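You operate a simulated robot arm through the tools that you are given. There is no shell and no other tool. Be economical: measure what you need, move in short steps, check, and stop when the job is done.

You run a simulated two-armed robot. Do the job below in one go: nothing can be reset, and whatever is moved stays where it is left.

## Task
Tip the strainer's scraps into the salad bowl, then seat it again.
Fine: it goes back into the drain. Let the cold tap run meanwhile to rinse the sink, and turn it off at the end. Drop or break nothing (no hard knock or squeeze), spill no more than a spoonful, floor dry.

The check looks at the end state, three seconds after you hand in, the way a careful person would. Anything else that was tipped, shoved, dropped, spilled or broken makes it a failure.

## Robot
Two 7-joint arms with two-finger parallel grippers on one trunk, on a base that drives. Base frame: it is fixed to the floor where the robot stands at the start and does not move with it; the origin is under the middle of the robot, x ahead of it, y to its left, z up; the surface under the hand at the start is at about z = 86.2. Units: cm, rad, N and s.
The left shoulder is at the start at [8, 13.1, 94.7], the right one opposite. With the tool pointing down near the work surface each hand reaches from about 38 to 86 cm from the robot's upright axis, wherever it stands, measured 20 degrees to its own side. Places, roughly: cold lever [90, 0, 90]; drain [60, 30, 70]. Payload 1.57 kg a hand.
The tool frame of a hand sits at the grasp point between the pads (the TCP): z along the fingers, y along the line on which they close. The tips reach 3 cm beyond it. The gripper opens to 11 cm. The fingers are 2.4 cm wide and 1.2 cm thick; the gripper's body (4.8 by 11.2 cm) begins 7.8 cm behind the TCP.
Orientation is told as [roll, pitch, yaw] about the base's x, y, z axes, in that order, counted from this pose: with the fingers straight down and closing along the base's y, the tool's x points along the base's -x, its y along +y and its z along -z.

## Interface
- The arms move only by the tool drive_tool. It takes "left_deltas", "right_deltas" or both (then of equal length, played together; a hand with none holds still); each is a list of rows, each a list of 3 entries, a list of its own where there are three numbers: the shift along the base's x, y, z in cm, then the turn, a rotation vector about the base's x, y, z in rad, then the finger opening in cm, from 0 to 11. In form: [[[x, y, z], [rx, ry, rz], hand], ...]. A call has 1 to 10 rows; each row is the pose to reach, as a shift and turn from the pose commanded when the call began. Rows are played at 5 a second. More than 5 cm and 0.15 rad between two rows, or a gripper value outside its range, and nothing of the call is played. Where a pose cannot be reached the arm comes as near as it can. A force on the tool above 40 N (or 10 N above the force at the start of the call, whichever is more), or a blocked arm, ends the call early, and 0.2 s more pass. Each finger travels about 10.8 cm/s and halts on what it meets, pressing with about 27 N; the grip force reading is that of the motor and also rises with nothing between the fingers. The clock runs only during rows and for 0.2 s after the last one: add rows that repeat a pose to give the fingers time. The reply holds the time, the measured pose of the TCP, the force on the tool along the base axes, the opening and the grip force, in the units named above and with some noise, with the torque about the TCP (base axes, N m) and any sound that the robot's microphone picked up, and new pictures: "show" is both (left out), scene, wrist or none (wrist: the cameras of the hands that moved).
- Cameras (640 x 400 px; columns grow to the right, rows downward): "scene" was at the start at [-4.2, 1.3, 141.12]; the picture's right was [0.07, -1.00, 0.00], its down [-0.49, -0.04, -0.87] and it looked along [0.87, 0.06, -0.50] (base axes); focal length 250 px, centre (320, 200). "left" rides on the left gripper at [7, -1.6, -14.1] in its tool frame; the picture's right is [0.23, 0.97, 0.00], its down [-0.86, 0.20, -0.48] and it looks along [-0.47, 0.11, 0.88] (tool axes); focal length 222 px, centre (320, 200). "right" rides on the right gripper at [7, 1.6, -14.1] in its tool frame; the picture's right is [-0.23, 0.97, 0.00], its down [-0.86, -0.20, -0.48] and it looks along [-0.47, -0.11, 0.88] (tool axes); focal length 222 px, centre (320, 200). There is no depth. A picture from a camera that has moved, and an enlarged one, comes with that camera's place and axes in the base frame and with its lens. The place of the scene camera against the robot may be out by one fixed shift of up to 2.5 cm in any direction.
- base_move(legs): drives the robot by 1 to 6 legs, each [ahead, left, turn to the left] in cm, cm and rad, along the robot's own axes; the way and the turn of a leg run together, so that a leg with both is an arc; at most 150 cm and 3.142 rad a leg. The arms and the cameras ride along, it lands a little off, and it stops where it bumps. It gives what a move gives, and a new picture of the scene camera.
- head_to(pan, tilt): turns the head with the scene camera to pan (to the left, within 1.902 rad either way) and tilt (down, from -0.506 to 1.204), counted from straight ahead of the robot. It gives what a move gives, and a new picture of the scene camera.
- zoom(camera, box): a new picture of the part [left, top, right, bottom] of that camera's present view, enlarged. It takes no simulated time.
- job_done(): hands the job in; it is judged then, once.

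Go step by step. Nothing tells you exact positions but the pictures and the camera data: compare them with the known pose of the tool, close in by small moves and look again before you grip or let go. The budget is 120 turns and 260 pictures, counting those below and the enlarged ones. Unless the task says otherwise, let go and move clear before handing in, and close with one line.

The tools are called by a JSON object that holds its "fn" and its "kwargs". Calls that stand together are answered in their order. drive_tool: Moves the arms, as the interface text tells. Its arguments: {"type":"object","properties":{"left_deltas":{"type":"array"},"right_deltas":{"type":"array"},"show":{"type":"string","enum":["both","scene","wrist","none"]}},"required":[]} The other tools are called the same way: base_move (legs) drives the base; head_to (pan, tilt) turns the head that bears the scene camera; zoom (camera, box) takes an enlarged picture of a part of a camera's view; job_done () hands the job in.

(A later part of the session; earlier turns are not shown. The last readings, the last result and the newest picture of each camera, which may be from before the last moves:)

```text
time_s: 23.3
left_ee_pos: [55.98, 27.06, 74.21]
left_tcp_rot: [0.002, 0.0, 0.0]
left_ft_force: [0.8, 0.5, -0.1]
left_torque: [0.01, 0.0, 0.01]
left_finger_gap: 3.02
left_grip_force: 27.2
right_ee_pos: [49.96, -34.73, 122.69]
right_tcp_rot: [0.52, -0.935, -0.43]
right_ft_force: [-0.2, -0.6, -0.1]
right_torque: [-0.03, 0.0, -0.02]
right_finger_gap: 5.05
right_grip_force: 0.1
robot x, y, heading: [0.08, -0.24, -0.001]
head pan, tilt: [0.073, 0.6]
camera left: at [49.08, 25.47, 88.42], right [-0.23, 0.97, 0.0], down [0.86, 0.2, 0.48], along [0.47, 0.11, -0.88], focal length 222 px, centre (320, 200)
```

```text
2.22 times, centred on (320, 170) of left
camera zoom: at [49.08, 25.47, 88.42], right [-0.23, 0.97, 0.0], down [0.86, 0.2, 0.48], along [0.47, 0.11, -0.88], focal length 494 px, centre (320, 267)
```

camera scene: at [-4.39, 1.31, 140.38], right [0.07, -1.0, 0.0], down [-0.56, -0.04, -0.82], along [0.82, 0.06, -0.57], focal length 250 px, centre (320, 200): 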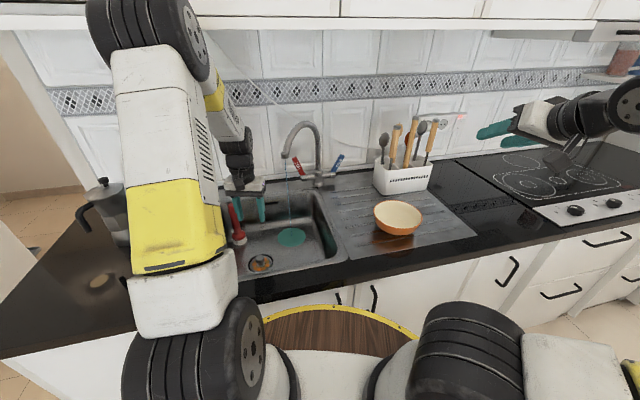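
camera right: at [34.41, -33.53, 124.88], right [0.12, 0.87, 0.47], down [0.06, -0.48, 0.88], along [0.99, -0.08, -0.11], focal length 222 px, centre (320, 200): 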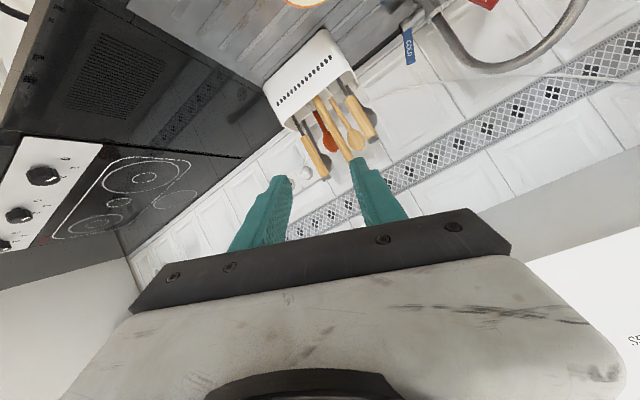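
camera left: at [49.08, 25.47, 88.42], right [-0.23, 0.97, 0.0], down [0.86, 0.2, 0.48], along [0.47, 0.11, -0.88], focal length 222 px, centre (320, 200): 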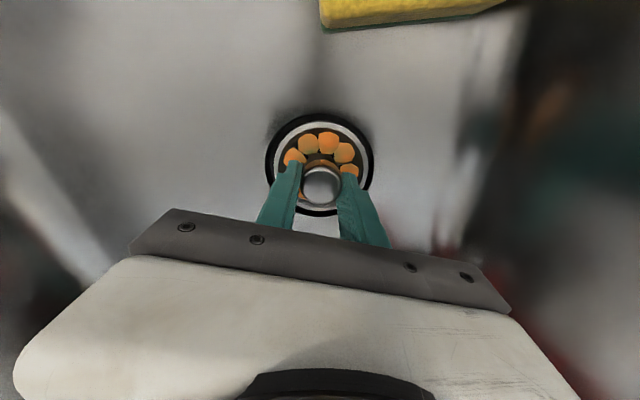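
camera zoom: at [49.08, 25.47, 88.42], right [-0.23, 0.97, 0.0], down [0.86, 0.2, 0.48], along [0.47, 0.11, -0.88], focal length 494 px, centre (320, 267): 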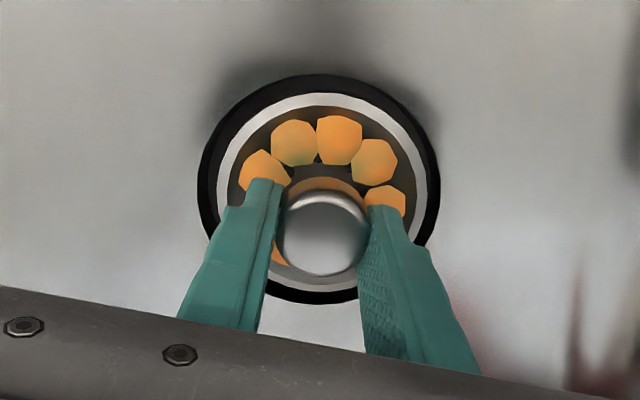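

Gripped the knob at 3.0 cm with 27 N, TCP at (56.0, 27.06, 74.25). I'll lift gently straight up.

{"fn": "drive_tool", "kwargs": {"left_deltas": [[[0, 0, 0.8], [0, 0, 0], 2.4], [[0, 0, 1.8], [0, 0, 0], 2.4], [[0, 0, 3], [0, 0, 0], 2.4], [[0, 0, 5], [0, 0, 0], 2.4], [[0, 0, 8], [0, 0, 0], 2.4]], "show": "both"}}

```text
time_s: 24.5
left_ee_pos: [56.03, 27.02, 82.27]
left_tcp_rot: [-0.001, -0.001, 0.001]
left_ft_force: [1.5, 0.2, 1.0]
left_torque: [0.03, 0.01, 0.02]
left_finger_gap: 2.41
left_grip_force: 0.0
right_ee_pos: [50.08, -34.89, 122.68]
right_tcp_rot: [0.519, -0.936, -0.431]
right_ft_force: [-0.1, 0.2, 0.0]
right_torque: [-0.04, -0.04, 0.0]
right_finger_gap: 4.98
right_grip_force: 0.0
robot x, y, heading: [-0.13, -0.09, -0.003]
head pan, tilt: [0.073, 0.6]
camera scene: at [-4.4, 1.29, 140.38], right [0.07, -1.0, 0.0], down [-0.56, -0.04, -0.82], along [0.82, 0.06, -0.57], focal length 250 px, centre (320, 200)
camera left: at [49.13, 25.39, 96.48], right [-0.23, 0.97, 0.0], down [0.86, 0.2, 0.48], along [0.47, 0.11, -0.88], focal length 222 px, centre (320, 200)
```

scene: 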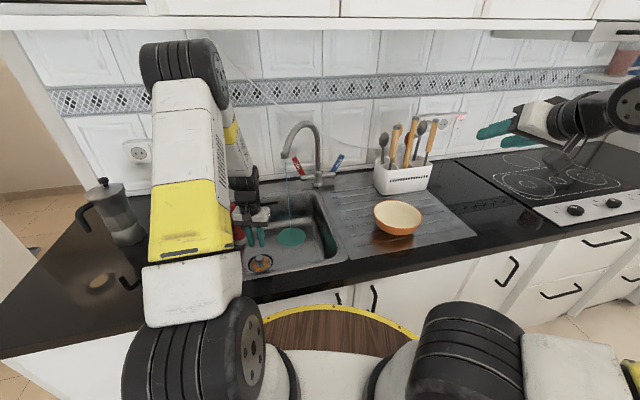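
left: 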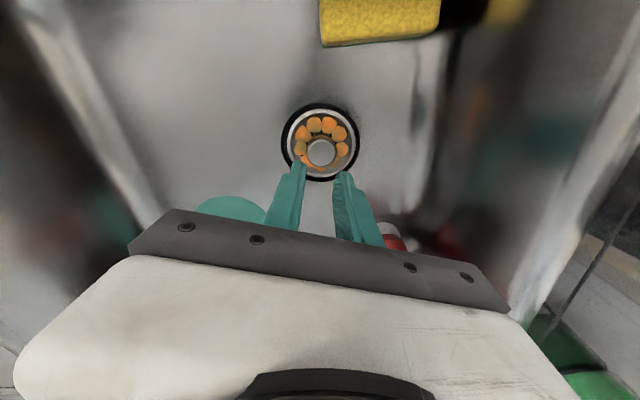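

The fingers slipped off the rounded knob and the strainer stayed seated. I'll go down again a bit lower with a narrower opening, so the pads reach the knob's widest part.

{"fn": "drive_tool", "kwargs": {"left_deltas": [[[0, 0, -4], [0, 0, 0], 4.4], [[0, 0, -7.5], [0, 0, 0], 4.4], [[0, 0, -8.2], [0, 0, 0], 4.4], [[0, 0, -8.5], [0, 0, 0], 4.4], [[0, 0, -8.7], [0, 0, 0], 4.4]], "show": "wrist"}}

{"fn": "zoom", "kwargs": {"camera": "left", "box": [260, 110, 380, 230]}}

```text
time_s: 25.8
left_ee_pos: [56.04, 27.08, 73.86]
left_tcp_rot: [-0.001, -0.002, 0.001]
left_ft_force: [-5.7, -1.7, 15.5]
left_torque: [-0.04, 0.23, 0.05]
left_finger_gap: 4.37
left_grip_force: 0.0
right_ee_pos: [49.85, -34.75, 122.65]
right_tcp_rot: [0.519, -0.934, -0.428]
right_ft_force: [1.0, -0.6, 0.9]
right_torque: [-0.03, -0.01, -0.03]
right_finger_gap: 5.0
right_grip_force: 0.1
robot x, y, heading: [-0.22, 0.07, -0.0]
head pan, tilt: [0.073, 0.6]
stopped in row 5 (left hand): the force on the tool passed its limit at 41 N (the readings are from after the stop); the commanded pose is now the measured one
camera left: at [49.13, 25.46, 87.95], right [-0.23, 0.97, 0.0], down [0.85, 0.2, 0.48], along [0.47, 0.11, -0.88], focal length 222 px, centre (320, 200)
```

left: 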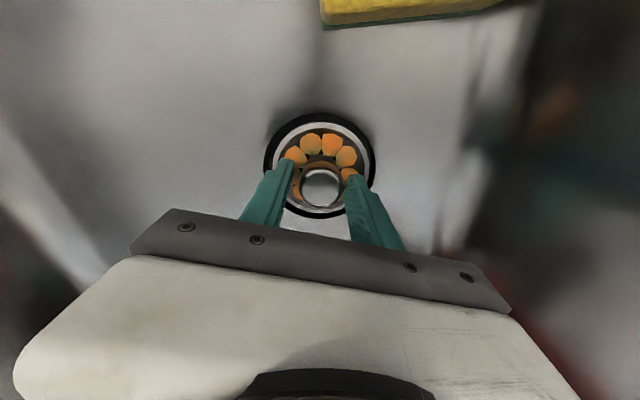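

```text
3.33 times, centred on (320, 170) of left
camera zoom: at [49.13, 25.46, 87.95], right [-0.23, 0.97, 0.0], down [0.85, 0.2, 0.48], along [0.47, 0.11, -0.88], focal length 740 px, centre (320, 300)
```

zoom: 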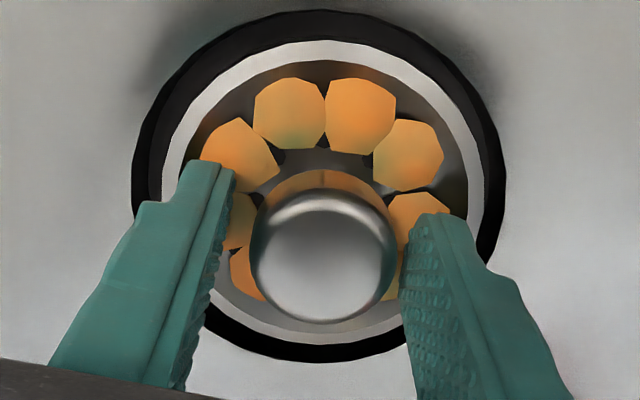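

The tips rest at z ≈ 70.9 on scraps or rim, so this is the lowest depth here. I'll ease up 0.15 cm and close fully at this depth.

{"fn": "drive_tool", "kwargs": {"left_deltas": [[[0, 0, 0.15], [0, 0, 0], 4.4], [[0, 0, 0.15], [0, 0, 0], 3.4], [[0, 0, 0.15], [0, 0, 0], 2.4], [[0, 0, 0.15], [0, 0, 0], 1.5], [[0, 0, 0.15], [0, 0, 0], 1.5], [[0, 0, 0.35], [0, 0, 0], 1.5]], "show": "none"}}

{"fn": "zoom", "kwargs": {"camera": "left", "box": [260, 110, 380, 230]}}

```text
time_s: 27.2
left_ee_pos: [56.07, 27.19, 74.08]
left_tcp_rot: [0.0, -0.002, 0.0]
left_ft_force: [-1.3, -0.2, -1.3]
left_torque: [-0.01, -0.01, -0.01]
left_finger_gap: 3.0
left_grip_force: 27.5
right_ee_pos: [49.98, -34.69, 122.59]
right_tcp_rot: [0.521, -0.933, -0.43]
right_ft_force: [0.7, 0.4, 0.0]
right_torque: [-0.02, -0.02, -0.01]
right_finger_gap: 5.03
right_grip_force: 0.0
robot x, y, heading: [0.0, -0.08, -0.001]
head pan, tilt: [0.073, 0.6]
```

```text
3.33 times, centred on (320, 170) of left
camera zoom: at [49.15, 25.47, 88.2], right [-0.23, 0.97, 0.0], down [0.85, 0.2, 0.48], along [0.47, 0.11, -0.88], focal length 740 px, centre (320, 300)
```

zoom: 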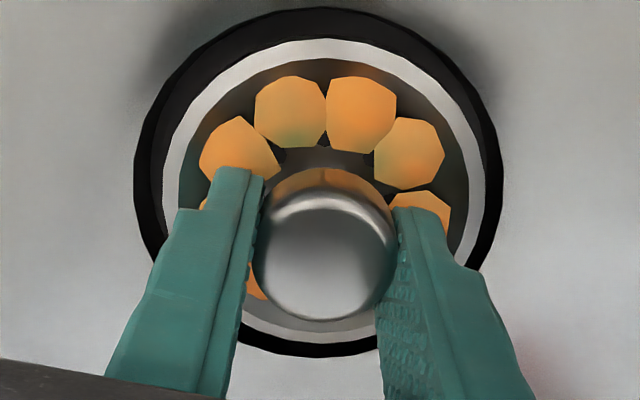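

The gap is again 3.0 cm, so the knob's side is straight and gripped. I'll lift very slowly and watch the force, in case the strainer is stuck.

{"fn": "drive_tool", "kwargs": {"left_deltas": [[[0, 0, 0.2], [0, 0, 0], 1.5], [[0, 0, 0.4], [0, 0, 0], 1.5], [[0, 0, 0.6], [0, 0, 0], 1.5]], "show": "none"}}

{"fn": "zoom", "kwargs": {"camera": "left", "box": [260, 110, 380, 230]}}

```text
time_s: 28.0
left_ee_pos: [55.95, 27.11, 74.58]
left_tcp_rot: [0.0, -0.001, 0.001]
left_ft_force: [-0.8, -0.1, -0.8]
left_torque: [0.02, 0.0, -0.01]
left_finger_gap: 3.01
left_grip_force: 27.2
right_ee_pos: [50.09, -34.71, 122.66]
right_tcp_rot: [0.52, -0.935, -0.432]
right_ft_force: [0.1, -0.4, 0.4]
right_torque: [0.02, -0.01, -0.03]
right_finger_gap: 4.99
right_grip_force: 0.1
robot x, y, heading: [0.98, 0.1, -0.002]
head pan, tilt: [0.073, 0.6]
```

```text
3.33 times, centred on (320, 170) of left
camera zoom: at [49.16, 25.48, 88.78], right [-0.23, 0.97, 0.0], down [0.85, 0.2, 0.48], along [0.47, 0.11, -0.88], focal length 740 px, centre (320, 300)
```

zoom: 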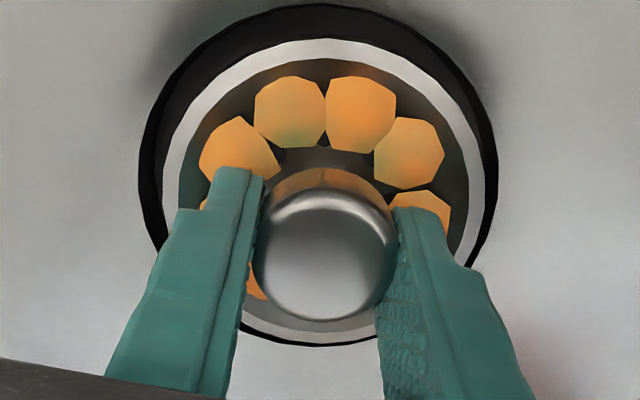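

The strainer is rising with the hand; seated grip height was TCP z ≈ 74.0. I'll continue lifting gently.

{"fn": "drive_tool", "kwargs": {"left_deltas": [[[0, 0, 0.4], [0, 0, 0], 1.5], [[0, 0, 1], [0, 0, 0], 1.5], [[0, 0, 1.8], [0, 0, 0], 1.5], [[0, 0, 2.8], [0, 0, 0], 1.5], [[0, 0, 3.8], [0, 0, 0], 1.5], [[0, 0, 4.8], [0, 0, 0], 1.5], [[0, 0, 5.8], [0, 0, 0], 1.5], [[0, 0, 6.6], [0, 0, 0], 1.5], [[0, 0, 7], [0, 0, 0], 1.5]], "show": "wrist"}}

```text
time_s: 30.0
left_ee_pos: [56.22, 27.11, 81.63]
left_tcp_rot: [-0.001, 0.001, -0.001]
left_ft_force: [-0.2, 0.4, -0.5]
left_torque: [0.01, 0.01, -0.01]
left_finger_gap: 3.02
left_grip_force: 27.1
right_ee_pos: [49.84, -34.74, 122.58]
right_tcp_rot: [0.519, -0.934, -0.432]
right_ft_force: [0.5, -0.6, 0.4]
right_torque: [-0.01, -0.04, -0.02]
right_finger_gap: 5.03
right_grip_force: 0.0
robot x, y, heading: [-0.19, -0.06, -0.001]
head pan, tilt: [0.073, 0.6]
camera left: at [49.16, 25.43, 95.81], right [-0.23, 0.97, 0.0], down [0.85, 0.2, 0.48], along [0.47, 0.11, -0.88], focal length 222 px, centre (320, 200)
```

left: 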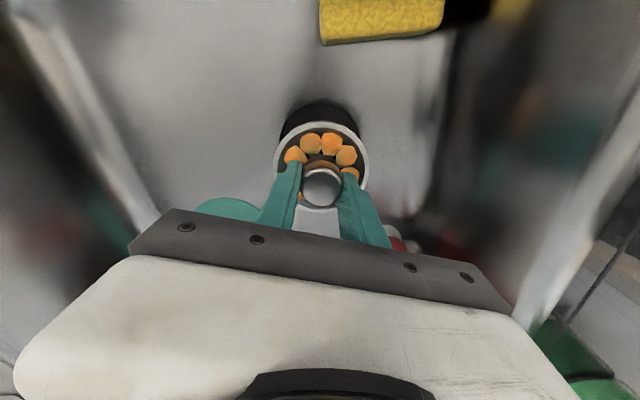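

Held firmly. I'll continue up smoothly, clear of the sink, and shift the right hand a bit further away.

{"fn": "drive_tool", "kwargs": {"left_deltas": [[[0, 0, 0.8], [0, 0, 0], 1.5], [[0, 0, 2.4], [0, 0, 0], 1.5], [[0, 0, 4.8], [0, 0, 0], 1.5], [[0, 0, 7.8], [0, 0, 0], 1.5], [[0, 0, 11], [0, 0, 0], 1.5], [[0, 0, 14.2], [0, 0, 0], 1.5], [[0, 0, 17.4], [0, 0, 0], 1.5], [[0, 0, 20], [0, 0, 0], 1.5], [[0, 0, 22], [0, 0, 0], 1.5], [[0, 0, 23], [0, 0, 0], 1.5]], "right_deltas": [[[0, -1, 0], [0, 0, 0], 5], [[0, -2, 0], [0, 0, 0], 5], [[0, -4, 0], [0, 0, 0], 5], [[0, -6, 0], [0, 0, 0], 5], [[0, -8, 0], [0, 0, 0], 5], [[0, -10, 0], [0, 0, 0], 5], [[0, -12, 0], [0, 0, 0], 5], [[0, -13, 0], [0, 0, 0], 5], [[0, -14, 0], [0, 0, 0], 5], [[0, -14, 0], [0, 0, 0], 5]], "show": "scene"}}

{"fn": "zoom", "kwargs": {"camera": "left", "box": [230, 80, 410, 260]}}

```text
time_s: 32.2
left_ee_pos: [56.09, 27.26, 104.82]
left_tcp_rot: [0.0, -0.002, -0.002]
left_ft_force: [0.7, -0.1, -1.0]
left_torque: [0.02, 0.02, 0.01]
left_finger_gap: 3.0
left_grip_force: 27.4
right_ee_pos: [50.03, -48.73, 122.6]
right_tcp_rot: [0.521, -0.934, -0.43]
right_ft_force: [-0.4, -0.1, 0.1]
right_torque: [-0.01, 0.01, -0.03]
right_finger_gap: 4.99
right_grip_force: 0.0
robot x, y, heading: [-0.4, 0.05, 0.001]
head pan, tilt: [0.073, 0.6]
camera scene: at [-4.43, 1.28, 140.38], right [0.07, -1.0, 0.0], down [-0.56, -0.04, -0.82], along [0.82, 0.06, -0.57], focal length 250 px, centre (320, 200)
```

scene: 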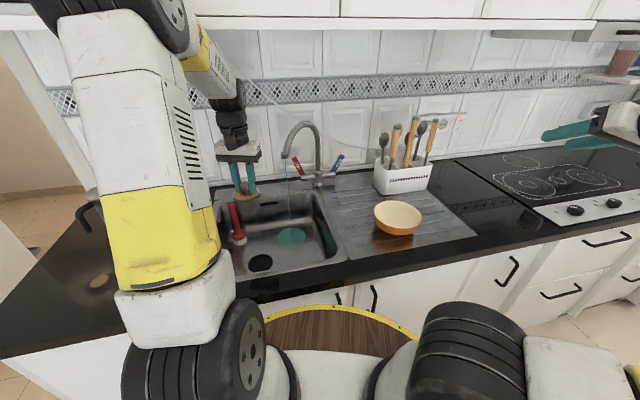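

```text
2.22 times, centred on (320, 170) of left
camera zoom: at [49.14, 25.51, 118.86], right [-0.23, 0.97, 0.0], down [0.85, 0.2, 0.48], along [0.47, 0.11, -0.88], focal length 494 px, centre (320, 267)
```

zoom: 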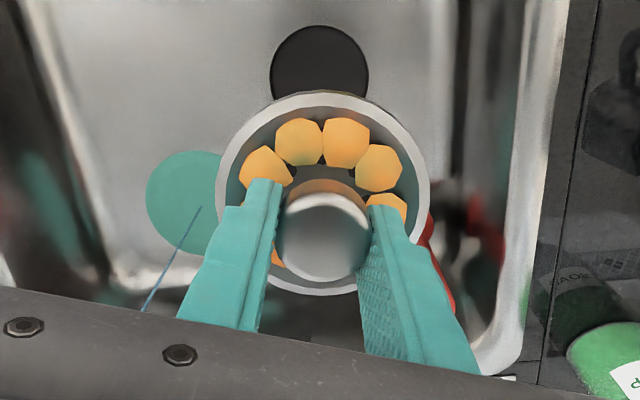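

The strainer with all scraps is held and the drain hole is open below. Now I'll carry it level toward the bowl, raising a bit.

{"fn": "drive_tool", "kwargs": {"left_deltas": [[[0, -0.8, 0.5], [0, 0, 0], 1.5], [[0, -2.5, 1.2], [0, 0, 0], 1.5], [[0, -5, 2.2], [0, 0, 0], 1.5], [[0, -8.3, 3.5], [0, 0, 0], 1.5], [[0, -12, 4.8], [0, 0, 0], 1.5], [[0, -15.8, 6], [0, 0, 0], 1.5], [[0, -19.5, 7], [0, 0, 0], 1.5], [[0, -22.5, 7.5], [0, 0, 0], 1.5], [[0, -24.5, 8], [0, 0, 0], 1.5], [[0, -25.2, 8], [0, 0, 0], 1.5]], "show": "scene"}}

{"fn": "drive_tool", "kwargs": {"left_deltas": [[[0, -0.8, 0], [0, 0, 0], 1.5], [[0, -2.5, 0], [0, 0, 0], 1.5], [[0, -5, 0], [0, 0, 0], 1.5], [[0, -8, 0], [0, 0, 0], 1.5], [[0, -11.4, 0], [0, 0, 0], 1.5], [[0, -14.8, 0], [0, 0, 0], 1.5], [[0, -17.7, 0], [0, 0, 0], 1.5], [[0, -19.8, 0], [0, 0, 0], 1.5], [[0, -21.2, 0], [0, 0, 0], 1.5], [[0, -21.5, 0], [0, 0, 0], 1.5]]}}

```text
time_s: 34.4
left_ee_pos: [56.04, 1.97, 112.63]
left_tcp_rot: [0.001, -0.001, 0.0]
left_ft_force: [0.9, -0.2, -0.9]
left_torque: [0.02, 0.02, 0.0]
left_finger_gap: 3.0
left_grip_force: 26.9
right_ee_pos: [49.94, -48.7, 122.61]
right_tcp_rot: [0.521, -0.934, -0.43]
right_ft_force: [0.2, -0.1, -0.4]
right_torque: [0.03, 0.03, 0.02]
right_finger_gap: 5.01
right_grip_force: 0.1
robot x, y, heading: [-0.06, 0.01, 0.001]
head pan, tilt: [0.073, 0.6]
camera scene: at [-4.44, 1.28, 140.38], right [0.07, -1.0, 0.0], down [-0.56, -0.04, -0.82], along [0.82, 0.06, -0.57], focal length 250 px, centre (320, 200)
```

scene: 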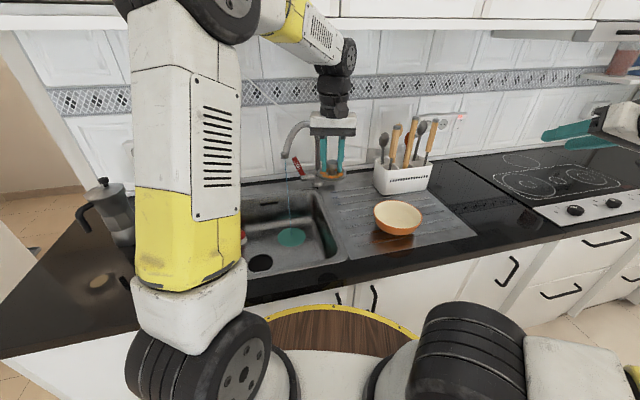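

```text
time_s: 36.6
left_ee_pos: [55.98, -19.6, 112.67]
left_tcp_rot: [0.0, -0.002, 0.002]
left_ft_force: [0.2, 0.2, -1.6]
left_torque: [0.03, -0.01, -0.01]
left_finger_gap: 2.99
left_grip_force: 27.1
right_ee_pos: [50.06, -48.85, 122.59]
right_tcp_rot: [0.519, -0.935, -0.431]
right_ft_force: [0.1, 0.0, 0.5]
right_torque: [0.0, 0.01, 0.01]
right_finger_gap: 5.02
right_grip_force: 0.1
robot x, y, heading: [-0.0, -0.31, 0.0]
head pan, tilt: [0.073, 0.6]
camera scene: at [-4.43, 1.27, 140.38], right [0.07, -1.0, 0.0], down [-0.56, -0.04, -0.82], along [0.82, 0.06, -0.57], focal length 250 px, centre (320, 200)
camera left: at [49.15, -21.27, 126.81], right [-0.23, 0.97, 0.0], down [0.85, 0.2, 0.48], along [0.47, 0.11, -0.88], focal length 222 px, centre (320, 200)
```

scene: 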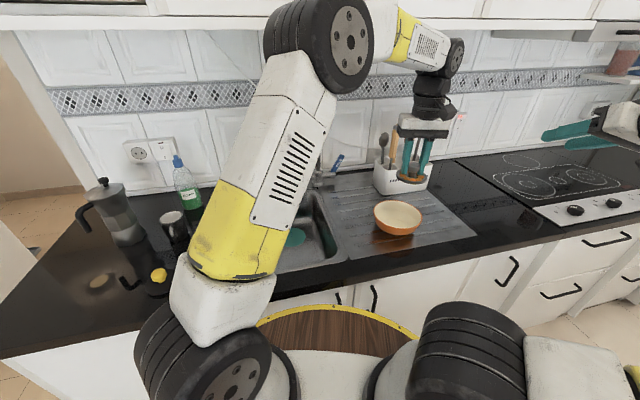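
left: 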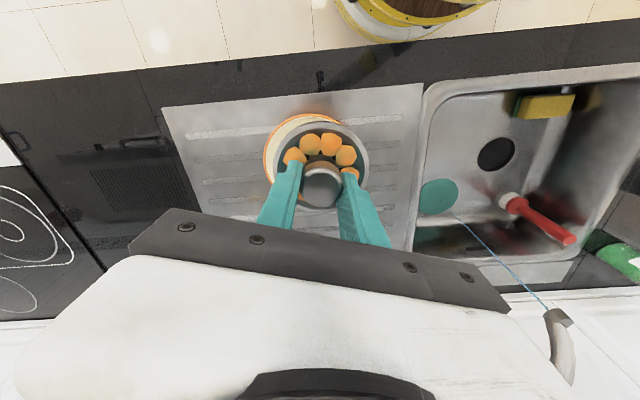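

Held and over the near side of the bowl, whose centre is about (60.5, -20). I'll start tipping to 45° at this height to check the arm can do it.

{"fn": "drive_tool", "kwargs": {"left_deltas": [[[0.4, -0.1, 0], [0, -0.1, 0], 1.5], [[0.8, -0.2, -1], [0, -0.2, 0], 1.5], [[1.2, -0.3, -2], [0, -0.32, 0], 1.5], [[1.6, -0.4, -3], [0, -0.44, 0], 1.5], [[2, -0.4, -4], [0, -0.56, 0], 1.5], [[2.3, -0.4, -5], [0, -0.68, 0], 1.5], [[2.3, -0.4, -5.5], [0, -0.75, 0], 1.5], [[2.3, -0.4, -5.5], [0, -0.75, 0], 1.5]]}}

```text
time_s: 38.4
left_ee_pos: [58.4, -19.93, 107.26]
left_tcp_rot: [0.0, -0.754, -0.001]
left_ft_force: [-0.5, -0.4, -0.4]
left_torque: [0.0, -0.01, 0.03]
left_finger_gap: 3.0
left_grip_force: 26.8
right_ee_pos: [50.02, -48.73, 122.64]
right_tcp_rot: [0.52, -0.933, -0.43]
right_ft_force: [-0.5, -0.2, -0.6]
right_torque: [0.02, -0.01, -0.01]
right_finger_gap: 5.03
right_grip_force: 0.0
robot x, y, heading: [0.17, 0.02, 0.0]
head pan, tilt: [0.073, 0.6]
camera scene: at [-4.44, 1.27, 140.38], right [0.07, -1.0, 0.0], down [-0.56, -0.04, -0.82], along [0.82, 0.06, -0.57], focal length 250 px, centre (320, 200)
camera left: at [43.72, -21.63, 112.72], right [-0.17, 0.97, -0.16], down [0.3, 0.2, 0.93], along [0.94, 0.11, -0.32], focal length 222 px, centre (320, 200)
```

scene: 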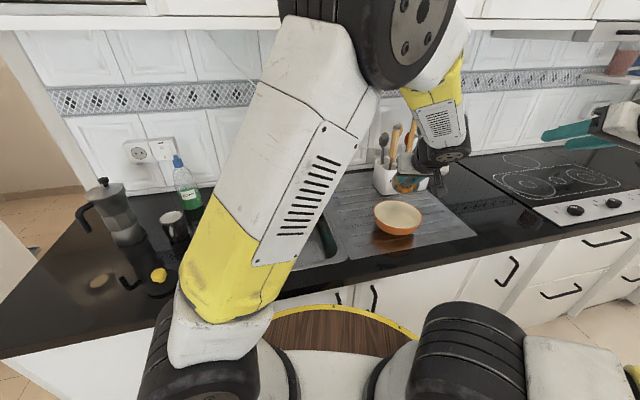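
left: 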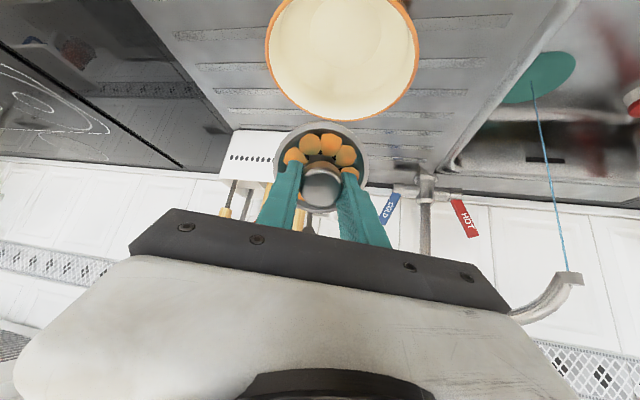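

The bowl centre is confirmed at about (61, -20) and all scraps are still in at 43°. I'll lower to put the lip about 4 cm above the rim and tip on to 60°.

{"fn": "drive_tool", "kwargs": {"left_deltas": [[[0.2, 0, -1.5], [0, 0, 0], 1.5], [[0.4, 0, -3], [0, 0, 0], 1.5], [[0.6, 0, -4.5], [0, -0.08, 0], 1.5], [[0.6, 0, -5], [0, -0.18, 0], 1.5], [[0.6, 0, -5], [0, -0.3, 0], 1.5], [[0.6, 0, -5], [0, -0.3, 0], 1.5]]}}

```text
time_s: 39.8
left_ee_pos: [58.9, -19.98, 102.22]
left_tcp_rot: [-0.003, -1.053, 0.002]
left_ft_force: [-0.2, 0.2, 0.1]
left_torque: [0.01, 0.05, 0.0]
left_finger_gap: 2.97
left_grip_force: 27.1
right_ee_pos: [49.99, -48.66, 122.7]
right_tcp_rot: [0.519, -0.934, -0.43]
right_ft_force: [-0.2, -0.5, 0.0]
right_torque: [0.01, 0.0, 0.01]
right_finger_gap: 4.98
right_grip_force: 0.0
robot x, y, heading: [-0.18, 0.24, 0.001]
head pan, tilt: [0.073, 0.6]
camera scene: at [-4.44, 1.27, 140.38], right [0.07, -1.0, 0.0], down [-0.56, -0.04, -0.82], along [0.82, 0.06, -0.57], focal length 250 px, centre (320, 200)
camera left: at [43.29, -21.6, 103.17], right [-0.11, 0.97, -0.2], down [0.01, 0.2, 0.98], along [0.99, 0.11, -0.03], focal length 222 px, centre (320, 200)
```

scene: 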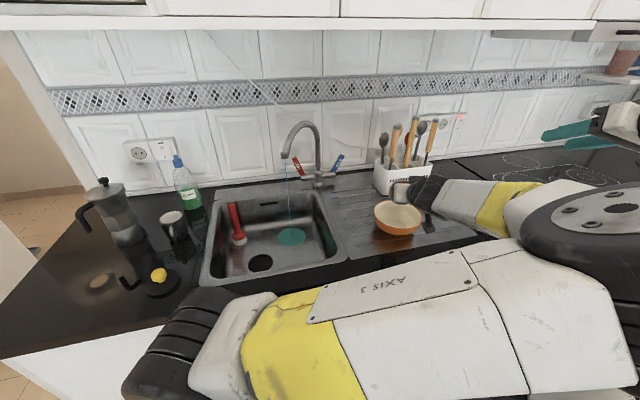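
left: 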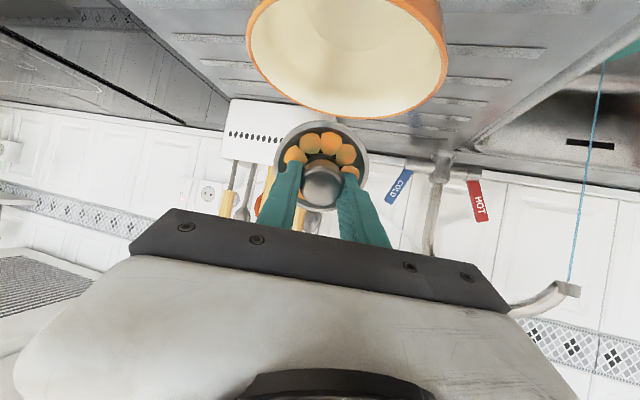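

The elbow swung over to the right but nothing was touched, and all scraps are still in at 60°. I'll continue tipping in small steps to 90° while keeping the lip over the bowl.

{"fn": "drive_tool", "kwargs": {"left_deltas": [[[-0.4, 0, -0.2], [0, -0.1, 0], 1.5], [[-0.9, 0, -0.4], [0, -0.2, 0], 1.5], [[-1.4, 0, -0.6], [0, -0.3, 0], 1.5], [[-1.9, 0, -0.8], [0, -0.4, 0], 1.5], [[-2.4, 0, -1], [0, -0.5, 0], 1.5], [[-2.4, 0, -1], [0, -0.5, 0], 1.5]]}}

```text
time_s: 40.5
left_ee_pos: [58.13, -20.71, 106.67]
left_tcp_rot: [-0.569, -1.176, 0.551]
left_ft_force: [0.2, -0.7, -1.0]
left_torque: [0.0, 0.01, -0.01]
left_finger_gap: 3.0
left_grip_force: 26.9
right_ee_pos: [50.19, -48.43, 122.59]
right_tcp_rot: [0.524, -0.934, -0.43]
right_ft_force: [0.6, 1.3, 0.1]
right_torque: [-0.04, 0.0, 0.01]
right_finger_gap: 5.01
right_grip_force: 0.1
robot x, y, heading: [0.17, -0.05, -0.0]
head pan, tilt: [0.073, 0.6]
stopped in row 3 (left hand): the arm was blocked; the commanded pose is now the measured one
camera scene: at [-4.4, 1.27, 140.39], right [0.07, -1.0, 0.0], down [-0.56, -0.04, -0.82], along [0.82, 0.06, -0.57], focal length 250 px, centre (320, 200)
camera left: at [42.44, -22.91, 105.09], right [-0.09, 0.91, -0.41], down [-0.17, 0.39, 0.9], along [0.98, 0.15, 0.12], focal length 222 px, centre (320, 200)
```

scene: 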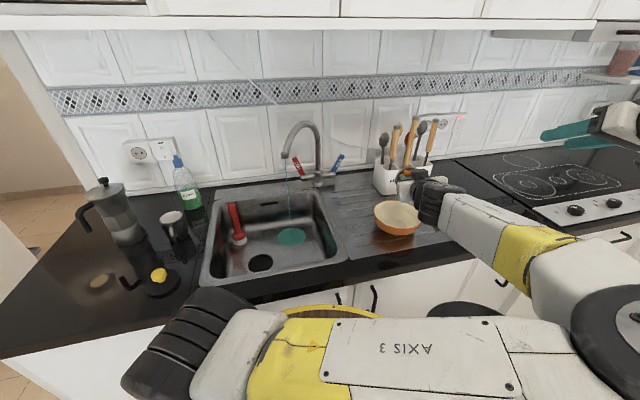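
left: 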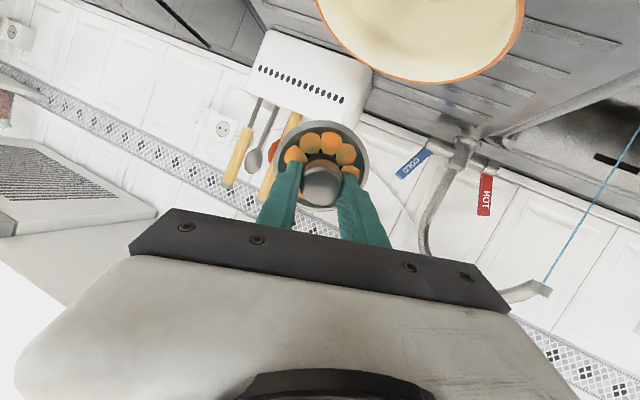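

The arm was blocked because the left elbow had flipped toward the right arm; the scraps are still all in. I'll back the tilt off to the earlier pose and then reposition the base, so the bowl is on the left arm's own side.

{"fn": "drive_tool", "kwargs": {"left_deltas": [[[0, 0.1, 0.3], [0.05, 0.044, -0.008], 1.5], [[0.1, 0.2, 0.6], [0.1, 0.088, -0.016], 1.5], [[0.1, 0.4, 0.9], [0.15, 0.132, -0.024], 1.5], [[0.2, 0.5, 1.2], [0.2, 0.176, -0.033], 1.5]]}}

```text
time_s: 41.5
left_ee_pos: [58.17, -20.15, 107.69]
left_tcp_rot: [-0.013, -1.057, 0.012]
left_ft_force: [0.5, -0.3, -0.4]
left_torque: [0.0, 0.02, 0.0]
left_finger_gap: 2.98
left_grip_force: 27.3
right_ee_pos: [50.13, -48.61, 122.57]
right_tcp_rot: [0.524, -0.933, -0.429]
right_ft_force: [-0.4, -0.8, -0.6]
right_torque: [0.04, 0.0, 0.03]
right_finger_gap: 5.0
right_grip_force: 0.1
robot x, y, heading: [0.16, -0.18, -0.003]
head pan, tilt: [0.073, 0.6]
camera scene: at [-4.44, 1.25, 140.38], right [0.07, -1.0, 0.0], down [-0.56, -0.04, -0.83], along [0.82, 0.06, -0.56], focal length 250 px, centre (320, 200)
camera left: at [42.54, -21.82, 108.68], right [-0.11, 0.97, -0.2], down [0.0, 0.21, 0.98], along [0.99, 0.11, -0.03], focal length 222 px, centre (320, 200)
```

scene: 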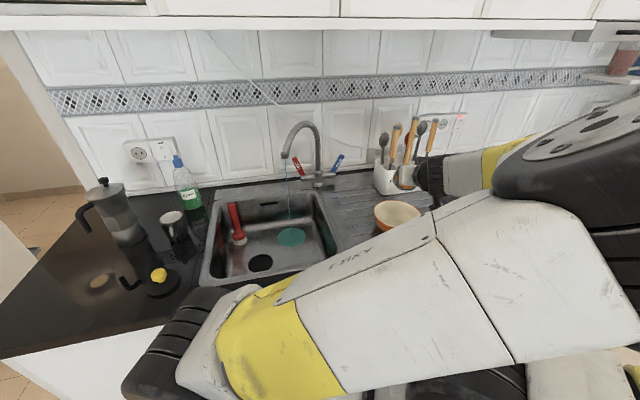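
left: 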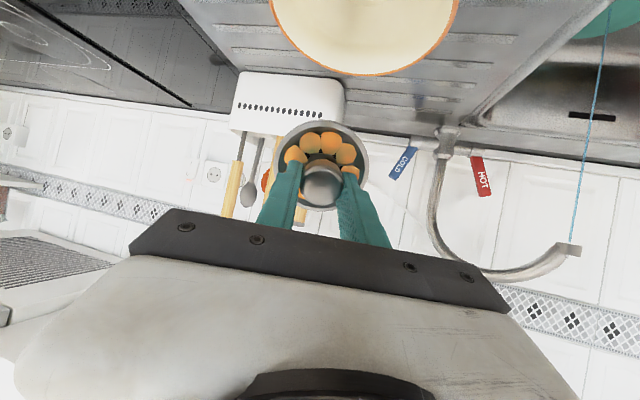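

Recovered to the 60° pose. I'll untip further in small steps, raising, so the elbow swings back.

{"fn": "drive_tool", "kwargs": {"left_deltas": [[[0, 0, 0.5], [0, 0.07, 0], 1.5], [[0, 0, 1], [0, 0.15, 0], 1.5], [[-0.2, 0, 1.5], [0, 0.22, 0], 1.5], [[-0.4, 0, 2], [0, 0.3, 0], 1.5], [[-0.6, 0, 2.5], [0, 0.37, 0], 1.5], [[-0.8, 0, 3], [0, 0.45, 0], 1.5], [[-1, 0, 3.5], [0, 0.52, 0], 1.5], [[-1.2, 0, 4], [0, 0.6, 0], 1.5]]}}

```text
time_s: 43.3
left_ee_pos: [56.97, -20.2, 111.85]
left_tcp_rot: [-0.006, -0.455, 0.008]
left_ft_force: [0.0, 0.5, -0.8]
left_torque: [0.0, 0.02, -0.01]
left_finger_gap: 2.99
left_grip_force: 27.2
right_ee_pos: [50.09, -48.59, 122.64]
right_tcp_rot: [0.523, -0.935, -0.433]
right_ft_force: [0.0, -1.1, -0.8]
right_torque: [-0.02, 0.01, 0.01]
right_finger_gap: 5.02
right_grip_force: 0.0
robot x, y, heading: [-0.28, 0.31, -0.002]
head pan, tilt: [0.073, 0.6]
camera scene: at [-4.44, 1.26, 140.38], right [0.07, -1.0, 0.0], down [-0.56, -0.04, -0.83], along [0.82, 0.06, -0.56], focal length 250 px, centre (320, 200)
camera left: at [44.55, -21.82, 121.43], right [-0.21, 0.97, -0.11], down [0.56, 0.21, 0.81], along [0.8, 0.11, -0.58], focal length 222 px, centre (320, 200)
```

scene: 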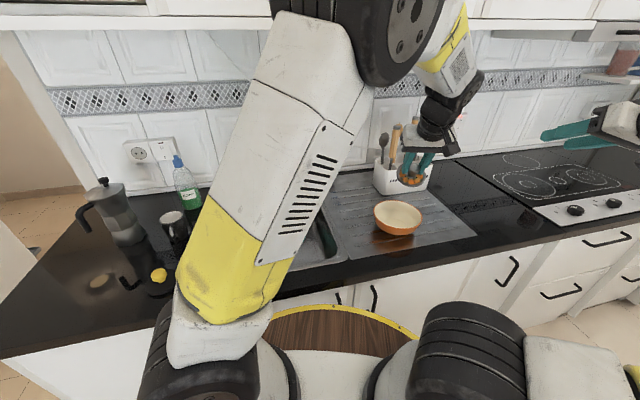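
left: 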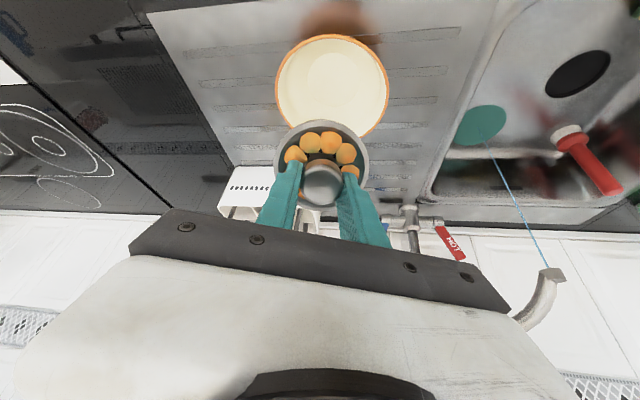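

The elbow is back in its normal pose with the load intact. I'll level the strainer, then drive the base back and to the right, which puts the bowl in front of the left shoulder.

{"fn": "drive_tool", "kwargs": {"left_deltas": [[[-0.2, 0, 0.4], [0, 0.07, 0], 1.5], [[-0.4, 0, 0.8], [0, 0.15, 0], 1.5], [[-0.6, 0, 1.2], [0, 0.22, 0], 1.5], [[-0.8, 0, 1.6], [0, 0.3, 0], 1.5], [[-1, 0, 2], [0, 0.37, 0], 1.5], [[-1.2, 0, 2.4], [0, 0.45, 0], 1.5], [[-1.2, 0, 2.4], [0, 0.45, 0], 1.5]], "show": "none"}}

{"fn": "base_move", "kwargs": {"legs": [[-10, 0, 0], [0, -15, 0], [0, -15, 0]]}}

```text
time_s: 44.9
left_ee_pos: [55.77, -20.3, 114.13]
left_tcp_rot: [-0.002, -0.008, 0.007]
left_ft_force: [-0.2, -0.3, 0.1]
left_torque: [0.02, 0.02, 0.01]
left_finger_gap: 2.99
left_grip_force: 27.1
right_ee_pos: [49.94, -48.56, 122.51]
right_tcp_rot: [0.524, -0.933, -0.431]
right_ft_force: [-0.2, 0.3, 0.1]
right_torque: [0.03, -0.03, -0.01]
right_finger_gap: 5.03
right_grip_force: 0.1
robot x, y, heading: [0.09, -0.15, 0.006]
head pan, tilt: [0.073, 0.6]
```

```text
time_s: 48.0
left_ee_pos: [45.78, -50.38, 114.14]
left_tcp_rot: [-0.004, -0.007, 0.008]
left_ft_force: [0.8, -0.5, -0.2]
left_torque: [0.0, 0.03, -0.01]
left_finger_gap: 2.98
left_grip_force: 26.8
right_ee_pos: [40.2, -78.77, 122.57]
right_tcp_rot: [0.523, -0.934, -0.43]
right_ft_force: [1.0, 0.7, 0.2]
right_torque: [0.03, -0.01, -0.02]
right_finger_gap: 5.01
right_grip_force: 0.0
robot x, y, heading: [-9.84, -30.19, 0.002]
head pan, tilt: [0.073, 0.6]
camera scene: at [-14.43, -29.02, 140.38], right [0.07, -1.0, 0.0], down [-0.56, -0.04, -0.82], along [0.82, 0.06, -0.57], focal length 250 px, centre (320, 200)
```

scene: 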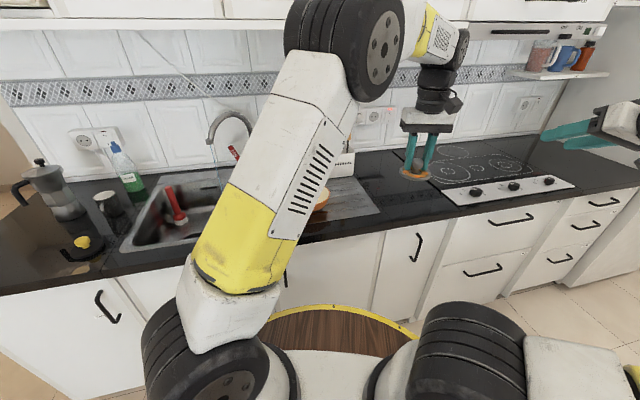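

The base landed well. Now I'll bring the strainer back over to the bowl.

{"fn": "drive_tool", "kwargs": {"left_deltas": [[[0.3, 1, 0], [0, 0, 0], 1.5], [[1, 3, 0], [0, 0, 0], 1.5], [[2, 6, 0], [0, 0, 0], 1.5], [[3.3, 10, 0], [0, 0, 0], 1.5], [[4.7, 14, 0], [0, 0, 0], 1.5], [[6.1, 18.2, 0], [0, 0, 0], 1.5], [[7.5, 22.4, 0], [0, 0, 0], 1.5], [[8.8, 26.4, 0], [0, 0, 0], 1.5], [[9.8, 29.4, 0], [0, 0, 0], 1.5], [[10.2, 30.4, 0], [0, 0, 0], 1.5]]}}

```text
time_s: 50.2
left_ee_pos: [56.02, -19.9, 114.04]
left_tcp_rot: [-0.002, -0.007, 0.008]
left_ft_force: [0.8, -0.4, -2.0]
left_torque: [0.01, -0.03, -0.04]
left_finger_gap: 2.99
left_grip_force: 27.4
right_ee_pos: [40.21, -78.85, 122.7]
right_tcp_rot: [0.523, -0.934, -0.431]
right_ft_force: [0.3, 0.0, 0.1]
right_torque: [0.02, -0.01, 0.01]
right_finger_gap: 5.0
right_grip_force: 0.0
robot x, y, heading: [-9.94, -30.41, 0.0]
head pan, tilt: [0.073, 0.6]
camera scene: at [-14.43, -29.03, 140.38], right [0.07, -1.0, 0.0], down [-0.56, -0.04, -0.82], along [0.82, 0.06, -0.57], focal length 250 px, centre (320, 200)
camera left: at [49.05, -21.57, 128.23], right [-0.23, 0.97, 0.0], down [0.85, 0.21, 0.48], along [0.47, 0.11, -0.87], focal length 222 px, centre (320, 200)
```

scene: 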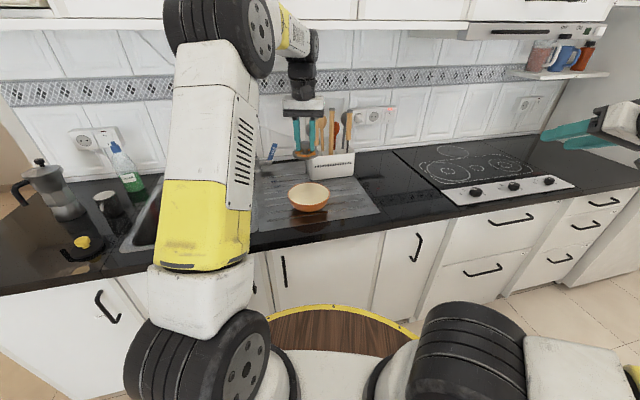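
left: 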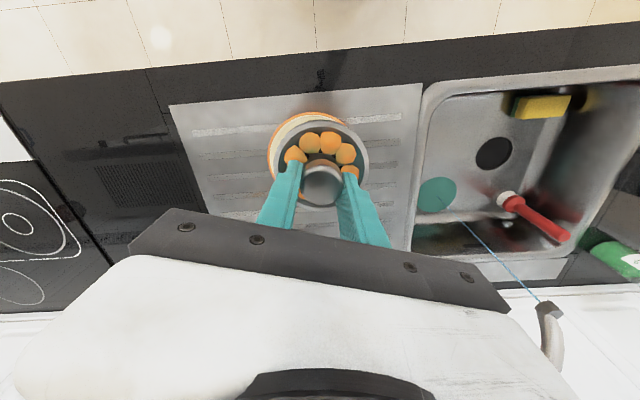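

Now I'll tip again to about 55° at height, watching the elbow.

{"fn": "drive_tool", "kwargs": {"left_deltas": [[[0.3, 0, 0], [0, -0.1, 0], 1.5], [[0.6, 0, -0.5], [0, -0.2, 0], 1.5], [[1, 0, -1], [0, -0.3, 0], 1.5], [[1.4, 0, -1.5], [0, -0.4, 0], 1.5], [[1.8, 0, -2], [0, -0.5, 0], 1.5], [[2.2, 0, -2.5], [0, -0.6, 0], 1.5], [[2.5, 0, -3], [0, -0.7, 0], 1.5], [[2.8, 0, -3.5], [0, -0.8, 0], 1.5], [[2.8, 0, -4], [0, -0.9, 0], 1.5], [[2.8, 0, -4], [0, -0.95, 0], 1.5]]}}

```text
time_s: 52.5
left_ee_pos: [58.67, -19.96, 110.2]
left_tcp_rot: [-0.015, -0.959, 0.015]
left_ft_force: [0.8, -0.7, 0.0]
left_torque: [-0.01, 0.01, -0.01]
left_finger_gap: 2.98
left_grip_force: 26.9
right_ee_pos: [40.14, -78.84, 122.7]
right_tcp_rot: [0.522, -0.932, -0.429]
right_ft_force: [0.5, 0.4, -0.4]
right_torque: [0.0, -0.01, -0.02]
right_finger_gap: 5.0
right_grip_force: 0.0
robot x, y, heading: [-10.45, -29.94, 0.004]
head pan, tilt: [0.073, 0.6]
camera scene: at [-14.43, -29.02, 140.38], right [0.07, -1.0, 0.0], down [-0.56, -0.04, -0.82], along [0.82, 0.06, -0.57], focal length 250 px, centre (320, 200)
camera left: at [43.27, -21.68, 112.63], right [-0.13, 0.97, -0.19], down [0.1, 0.21, 0.97], along [0.99, 0.11, -0.12], focal length 222 px, centre (320, 200)
```

scene: 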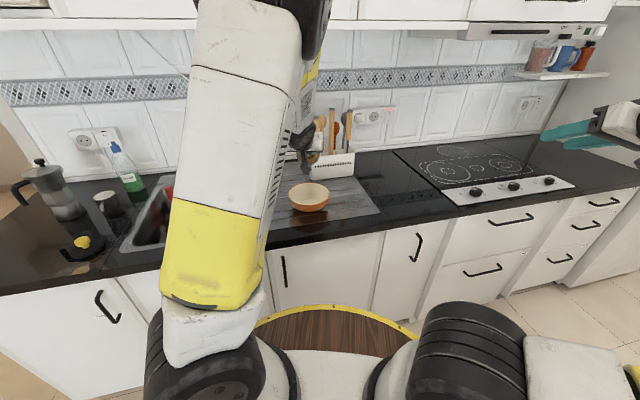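
left: 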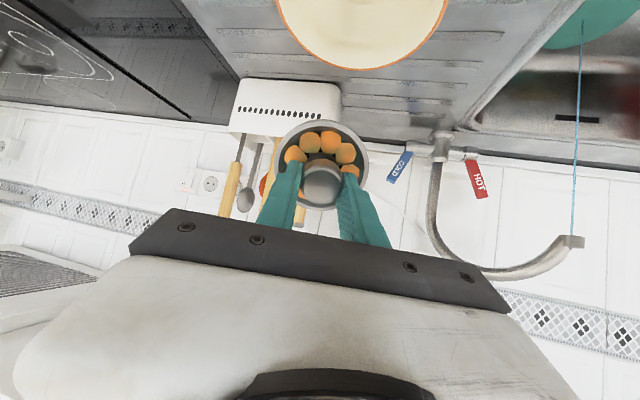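

The elbow stays in line this time. I'll lower toward the bowl and tip a little further.

{"fn": "drive_tool", "kwargs": {"left_deltas": [[[0, 0, -1.5], [0, 0, 0], 1.5], [[0, 0, -3], [0, 0, 0], 1.5], [[0, 0, -4.5], [0, -0.05, 0], 1.5], [[0, 0, -6], [0, -0.1, 0], 1.5], [[0, 0, -6.5], [0, -0.15, 0], 1.5], [[0, 0, -6.5], [0, -0.2, 0], 1.5]]}}

```text
time_s: 53.9
left_ee_pos: [58.84, -20.11, 103.68]
left_tcp_rot: [-0.02, -1.159, 0.019]
left_ft_force: [-0.5, -0.3, -1.1]
left_torque: [-0.01, 0.0, 0.01]
left_finger_gap: 2.99
left_grip_force: 26.6
right_ee_pos: [40.13, -78.87, 122.56]
right_tcp_rot: [0.523, -0.933, -0.431]
right_ft_force: [0.2, -0.3, -1.1]
right_torque: [0.0, 0.01, 0.0]
right_finger_gap: 5.03
right_grip_force: 0.1
robot x, y, heading: [-10.13, -30.2, 0.003]
head pan, tilt: [0.073, 0.6]
camera scene: at [-14.43, -29.03, 140.38], right [0.07, -1.0, 0.0], down [-0.56, -0.04, -0.82], along [0.82, 0.06, -0.57], focal length 250 px, centre (320, 200)
camera left: at [43.14, -21.66, 103.0], right [-0.09, 0.97, -0.22], down [-0.1, 0.21, 0.97], along [0.99, 0.11, 0.07], focal length 222 px, centre (320, 200)
```

scene: 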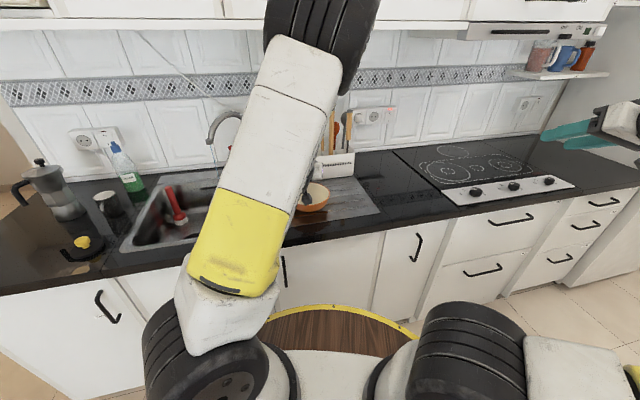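
left: 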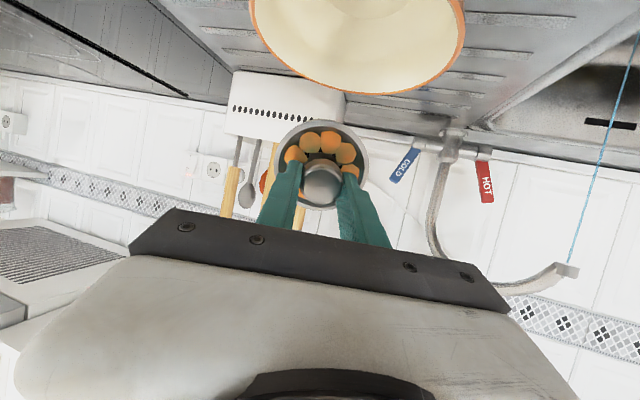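

Tilt is 66° and the scraps are holding. On to about 95° in small steps, drawing back so the lip stays over the bowl.

{"fn": "drive_tool", "kwargs": {"left_deltas": [[[-0.4, 0, 0], [0, -0.07, 0], 1.5], [[-0.8, 0, 0], [0, -0.14, 0], 1.5], [[-1.2, 0, 0], [0, -0.21, 0], 1.5], [[-1.6, 0, 0], [0, -0.28, 0], 1.5], [[-2, 0, 0], [0, -0.35, 0], 1.5]]}}

```text
time_s: 55.0
left_ee_pos: [56.69, -19.95, 103.83]
left_tcp_rot: [-0.117, -1.509, 0.115]
left_ft_force: [0.7, 0.0, 0.3]
left_torque: [0.0, 0.01, -0.01]
left_finger_gap: 2.98
left_grip_force: 26.9
right_ee_pos: [40.2, -79.0, 122.64]
right_tcp_rot: [0.523, -0.932, -0.429]
right_ft_force: [-0.7, 0.1, 0.8]
right_torque: [0.04, 0.01, -0.02]
right_finger_gap: 5.02
right_grip_force: 0.0
robot x, y, heading: [-10.26, -30.57, -0.003]
head pan, tilt: [0.073, 0.6]
camera scene: at [-14.44, -29.03, 140.38], right [0.07, -1.0, 0.0], down [-0.56, -0.04, -0.83], along [0.82, 0.06, -0.56], focal length 250 px, centre (320, 200)
camera left: at [42.32, -21.63, 97.65], right [-0.01, 0.97, -0.23], down [-0.42, 0.21, 0.88], along [0.91, 0.11, 0.41], focal length 222 px, centre (320, 200)
```

scene: 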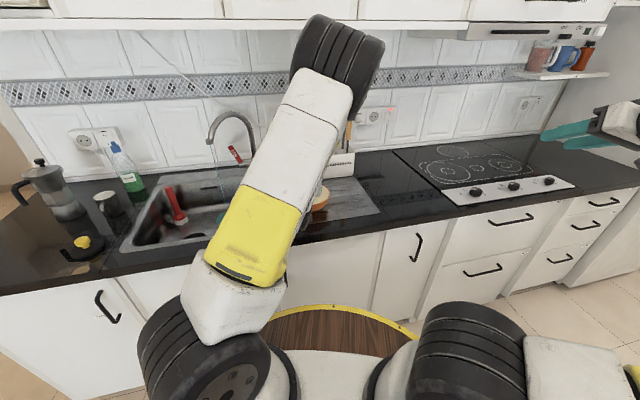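
left: 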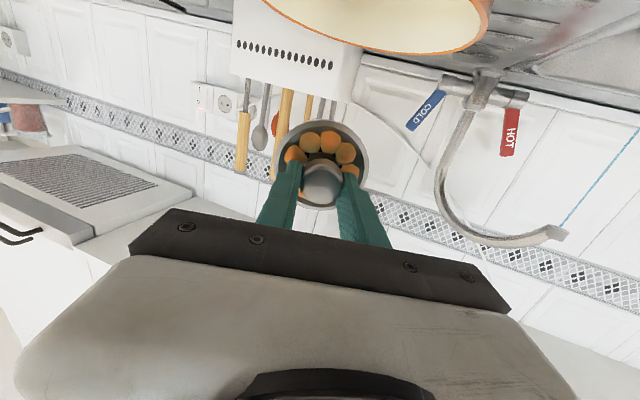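

At 86° the scraps still cling. I'll continue past horizontal to about 110°.

{"fn": "drive_tool", "kwargs": {"left_deltas": [[[-0.3, 0, 0.2], [0, -0.07, 0], 1.5], [[-0.6, 0, 0.4], [0, -0.14, 0], 1.5], [[-0.9, 0, 0.6], [0, -0.21, 0], 1.5], [[-1.1, 0, 0.8], [0, -0.28, 0], 1.5], [[-1.3, 0, 1], [0, -0.35, 0], 1.5], [[-1.3, 0, 1], [0, -0.42, 0], 1.5]]}}

```text
time_s: 56.5
left_ee_pos: [55.59, -20.04, 104.68]
left_tcp_rot: [-3.123, -1.213, 3.12]
left_ft_force: [-0.4, -0.4, -0.5]
left_torque: [-0.04, -0.01, 0.0]
left_finger_gap: 3.02
left_grip_force: 26.9
right_ee_pos: [40.19, -79.02, 122.67]
right_tcp_rot: [0.523, -0.934, -0.429]
right_ft_force: [-0.3, -0.1, -0.5]
right_torque: [-0.03, 0.0, -0.03]
right_finger_gap: 5.02
right_grip_force: 0.0
robot x, y, heading: [-10.23, -30.36, 0.007]
head pan, tilt: [0.073, 0.6]
camera scene: at [-14.44, -29.03, 140.38], right [0.07, -1.0, 0.0], down [-0.56, -0.04, -0.83], along [0.82, 0.06, -0.56], focal length 250 px, centre (320, 200)
camera left: at [44.78, -21.67, 93.25], right [0.08, 0.97, -0.22], down [-0.75, 0.21, 0.63], along [0.66, 0.11, 0.74], focal length 222 px, centre (320, 200)
```

scene: 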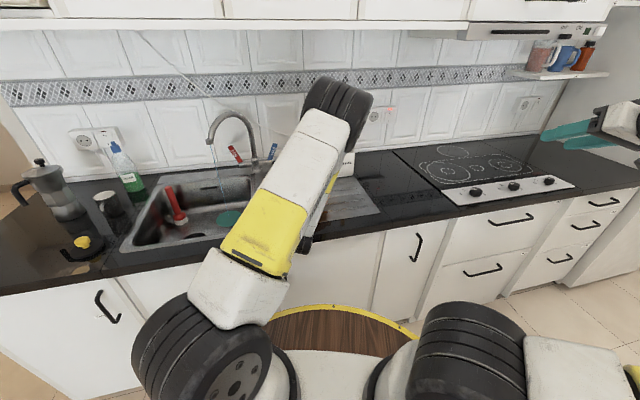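
left: 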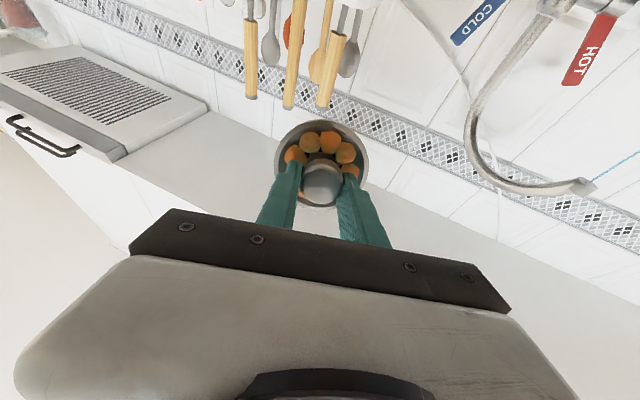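

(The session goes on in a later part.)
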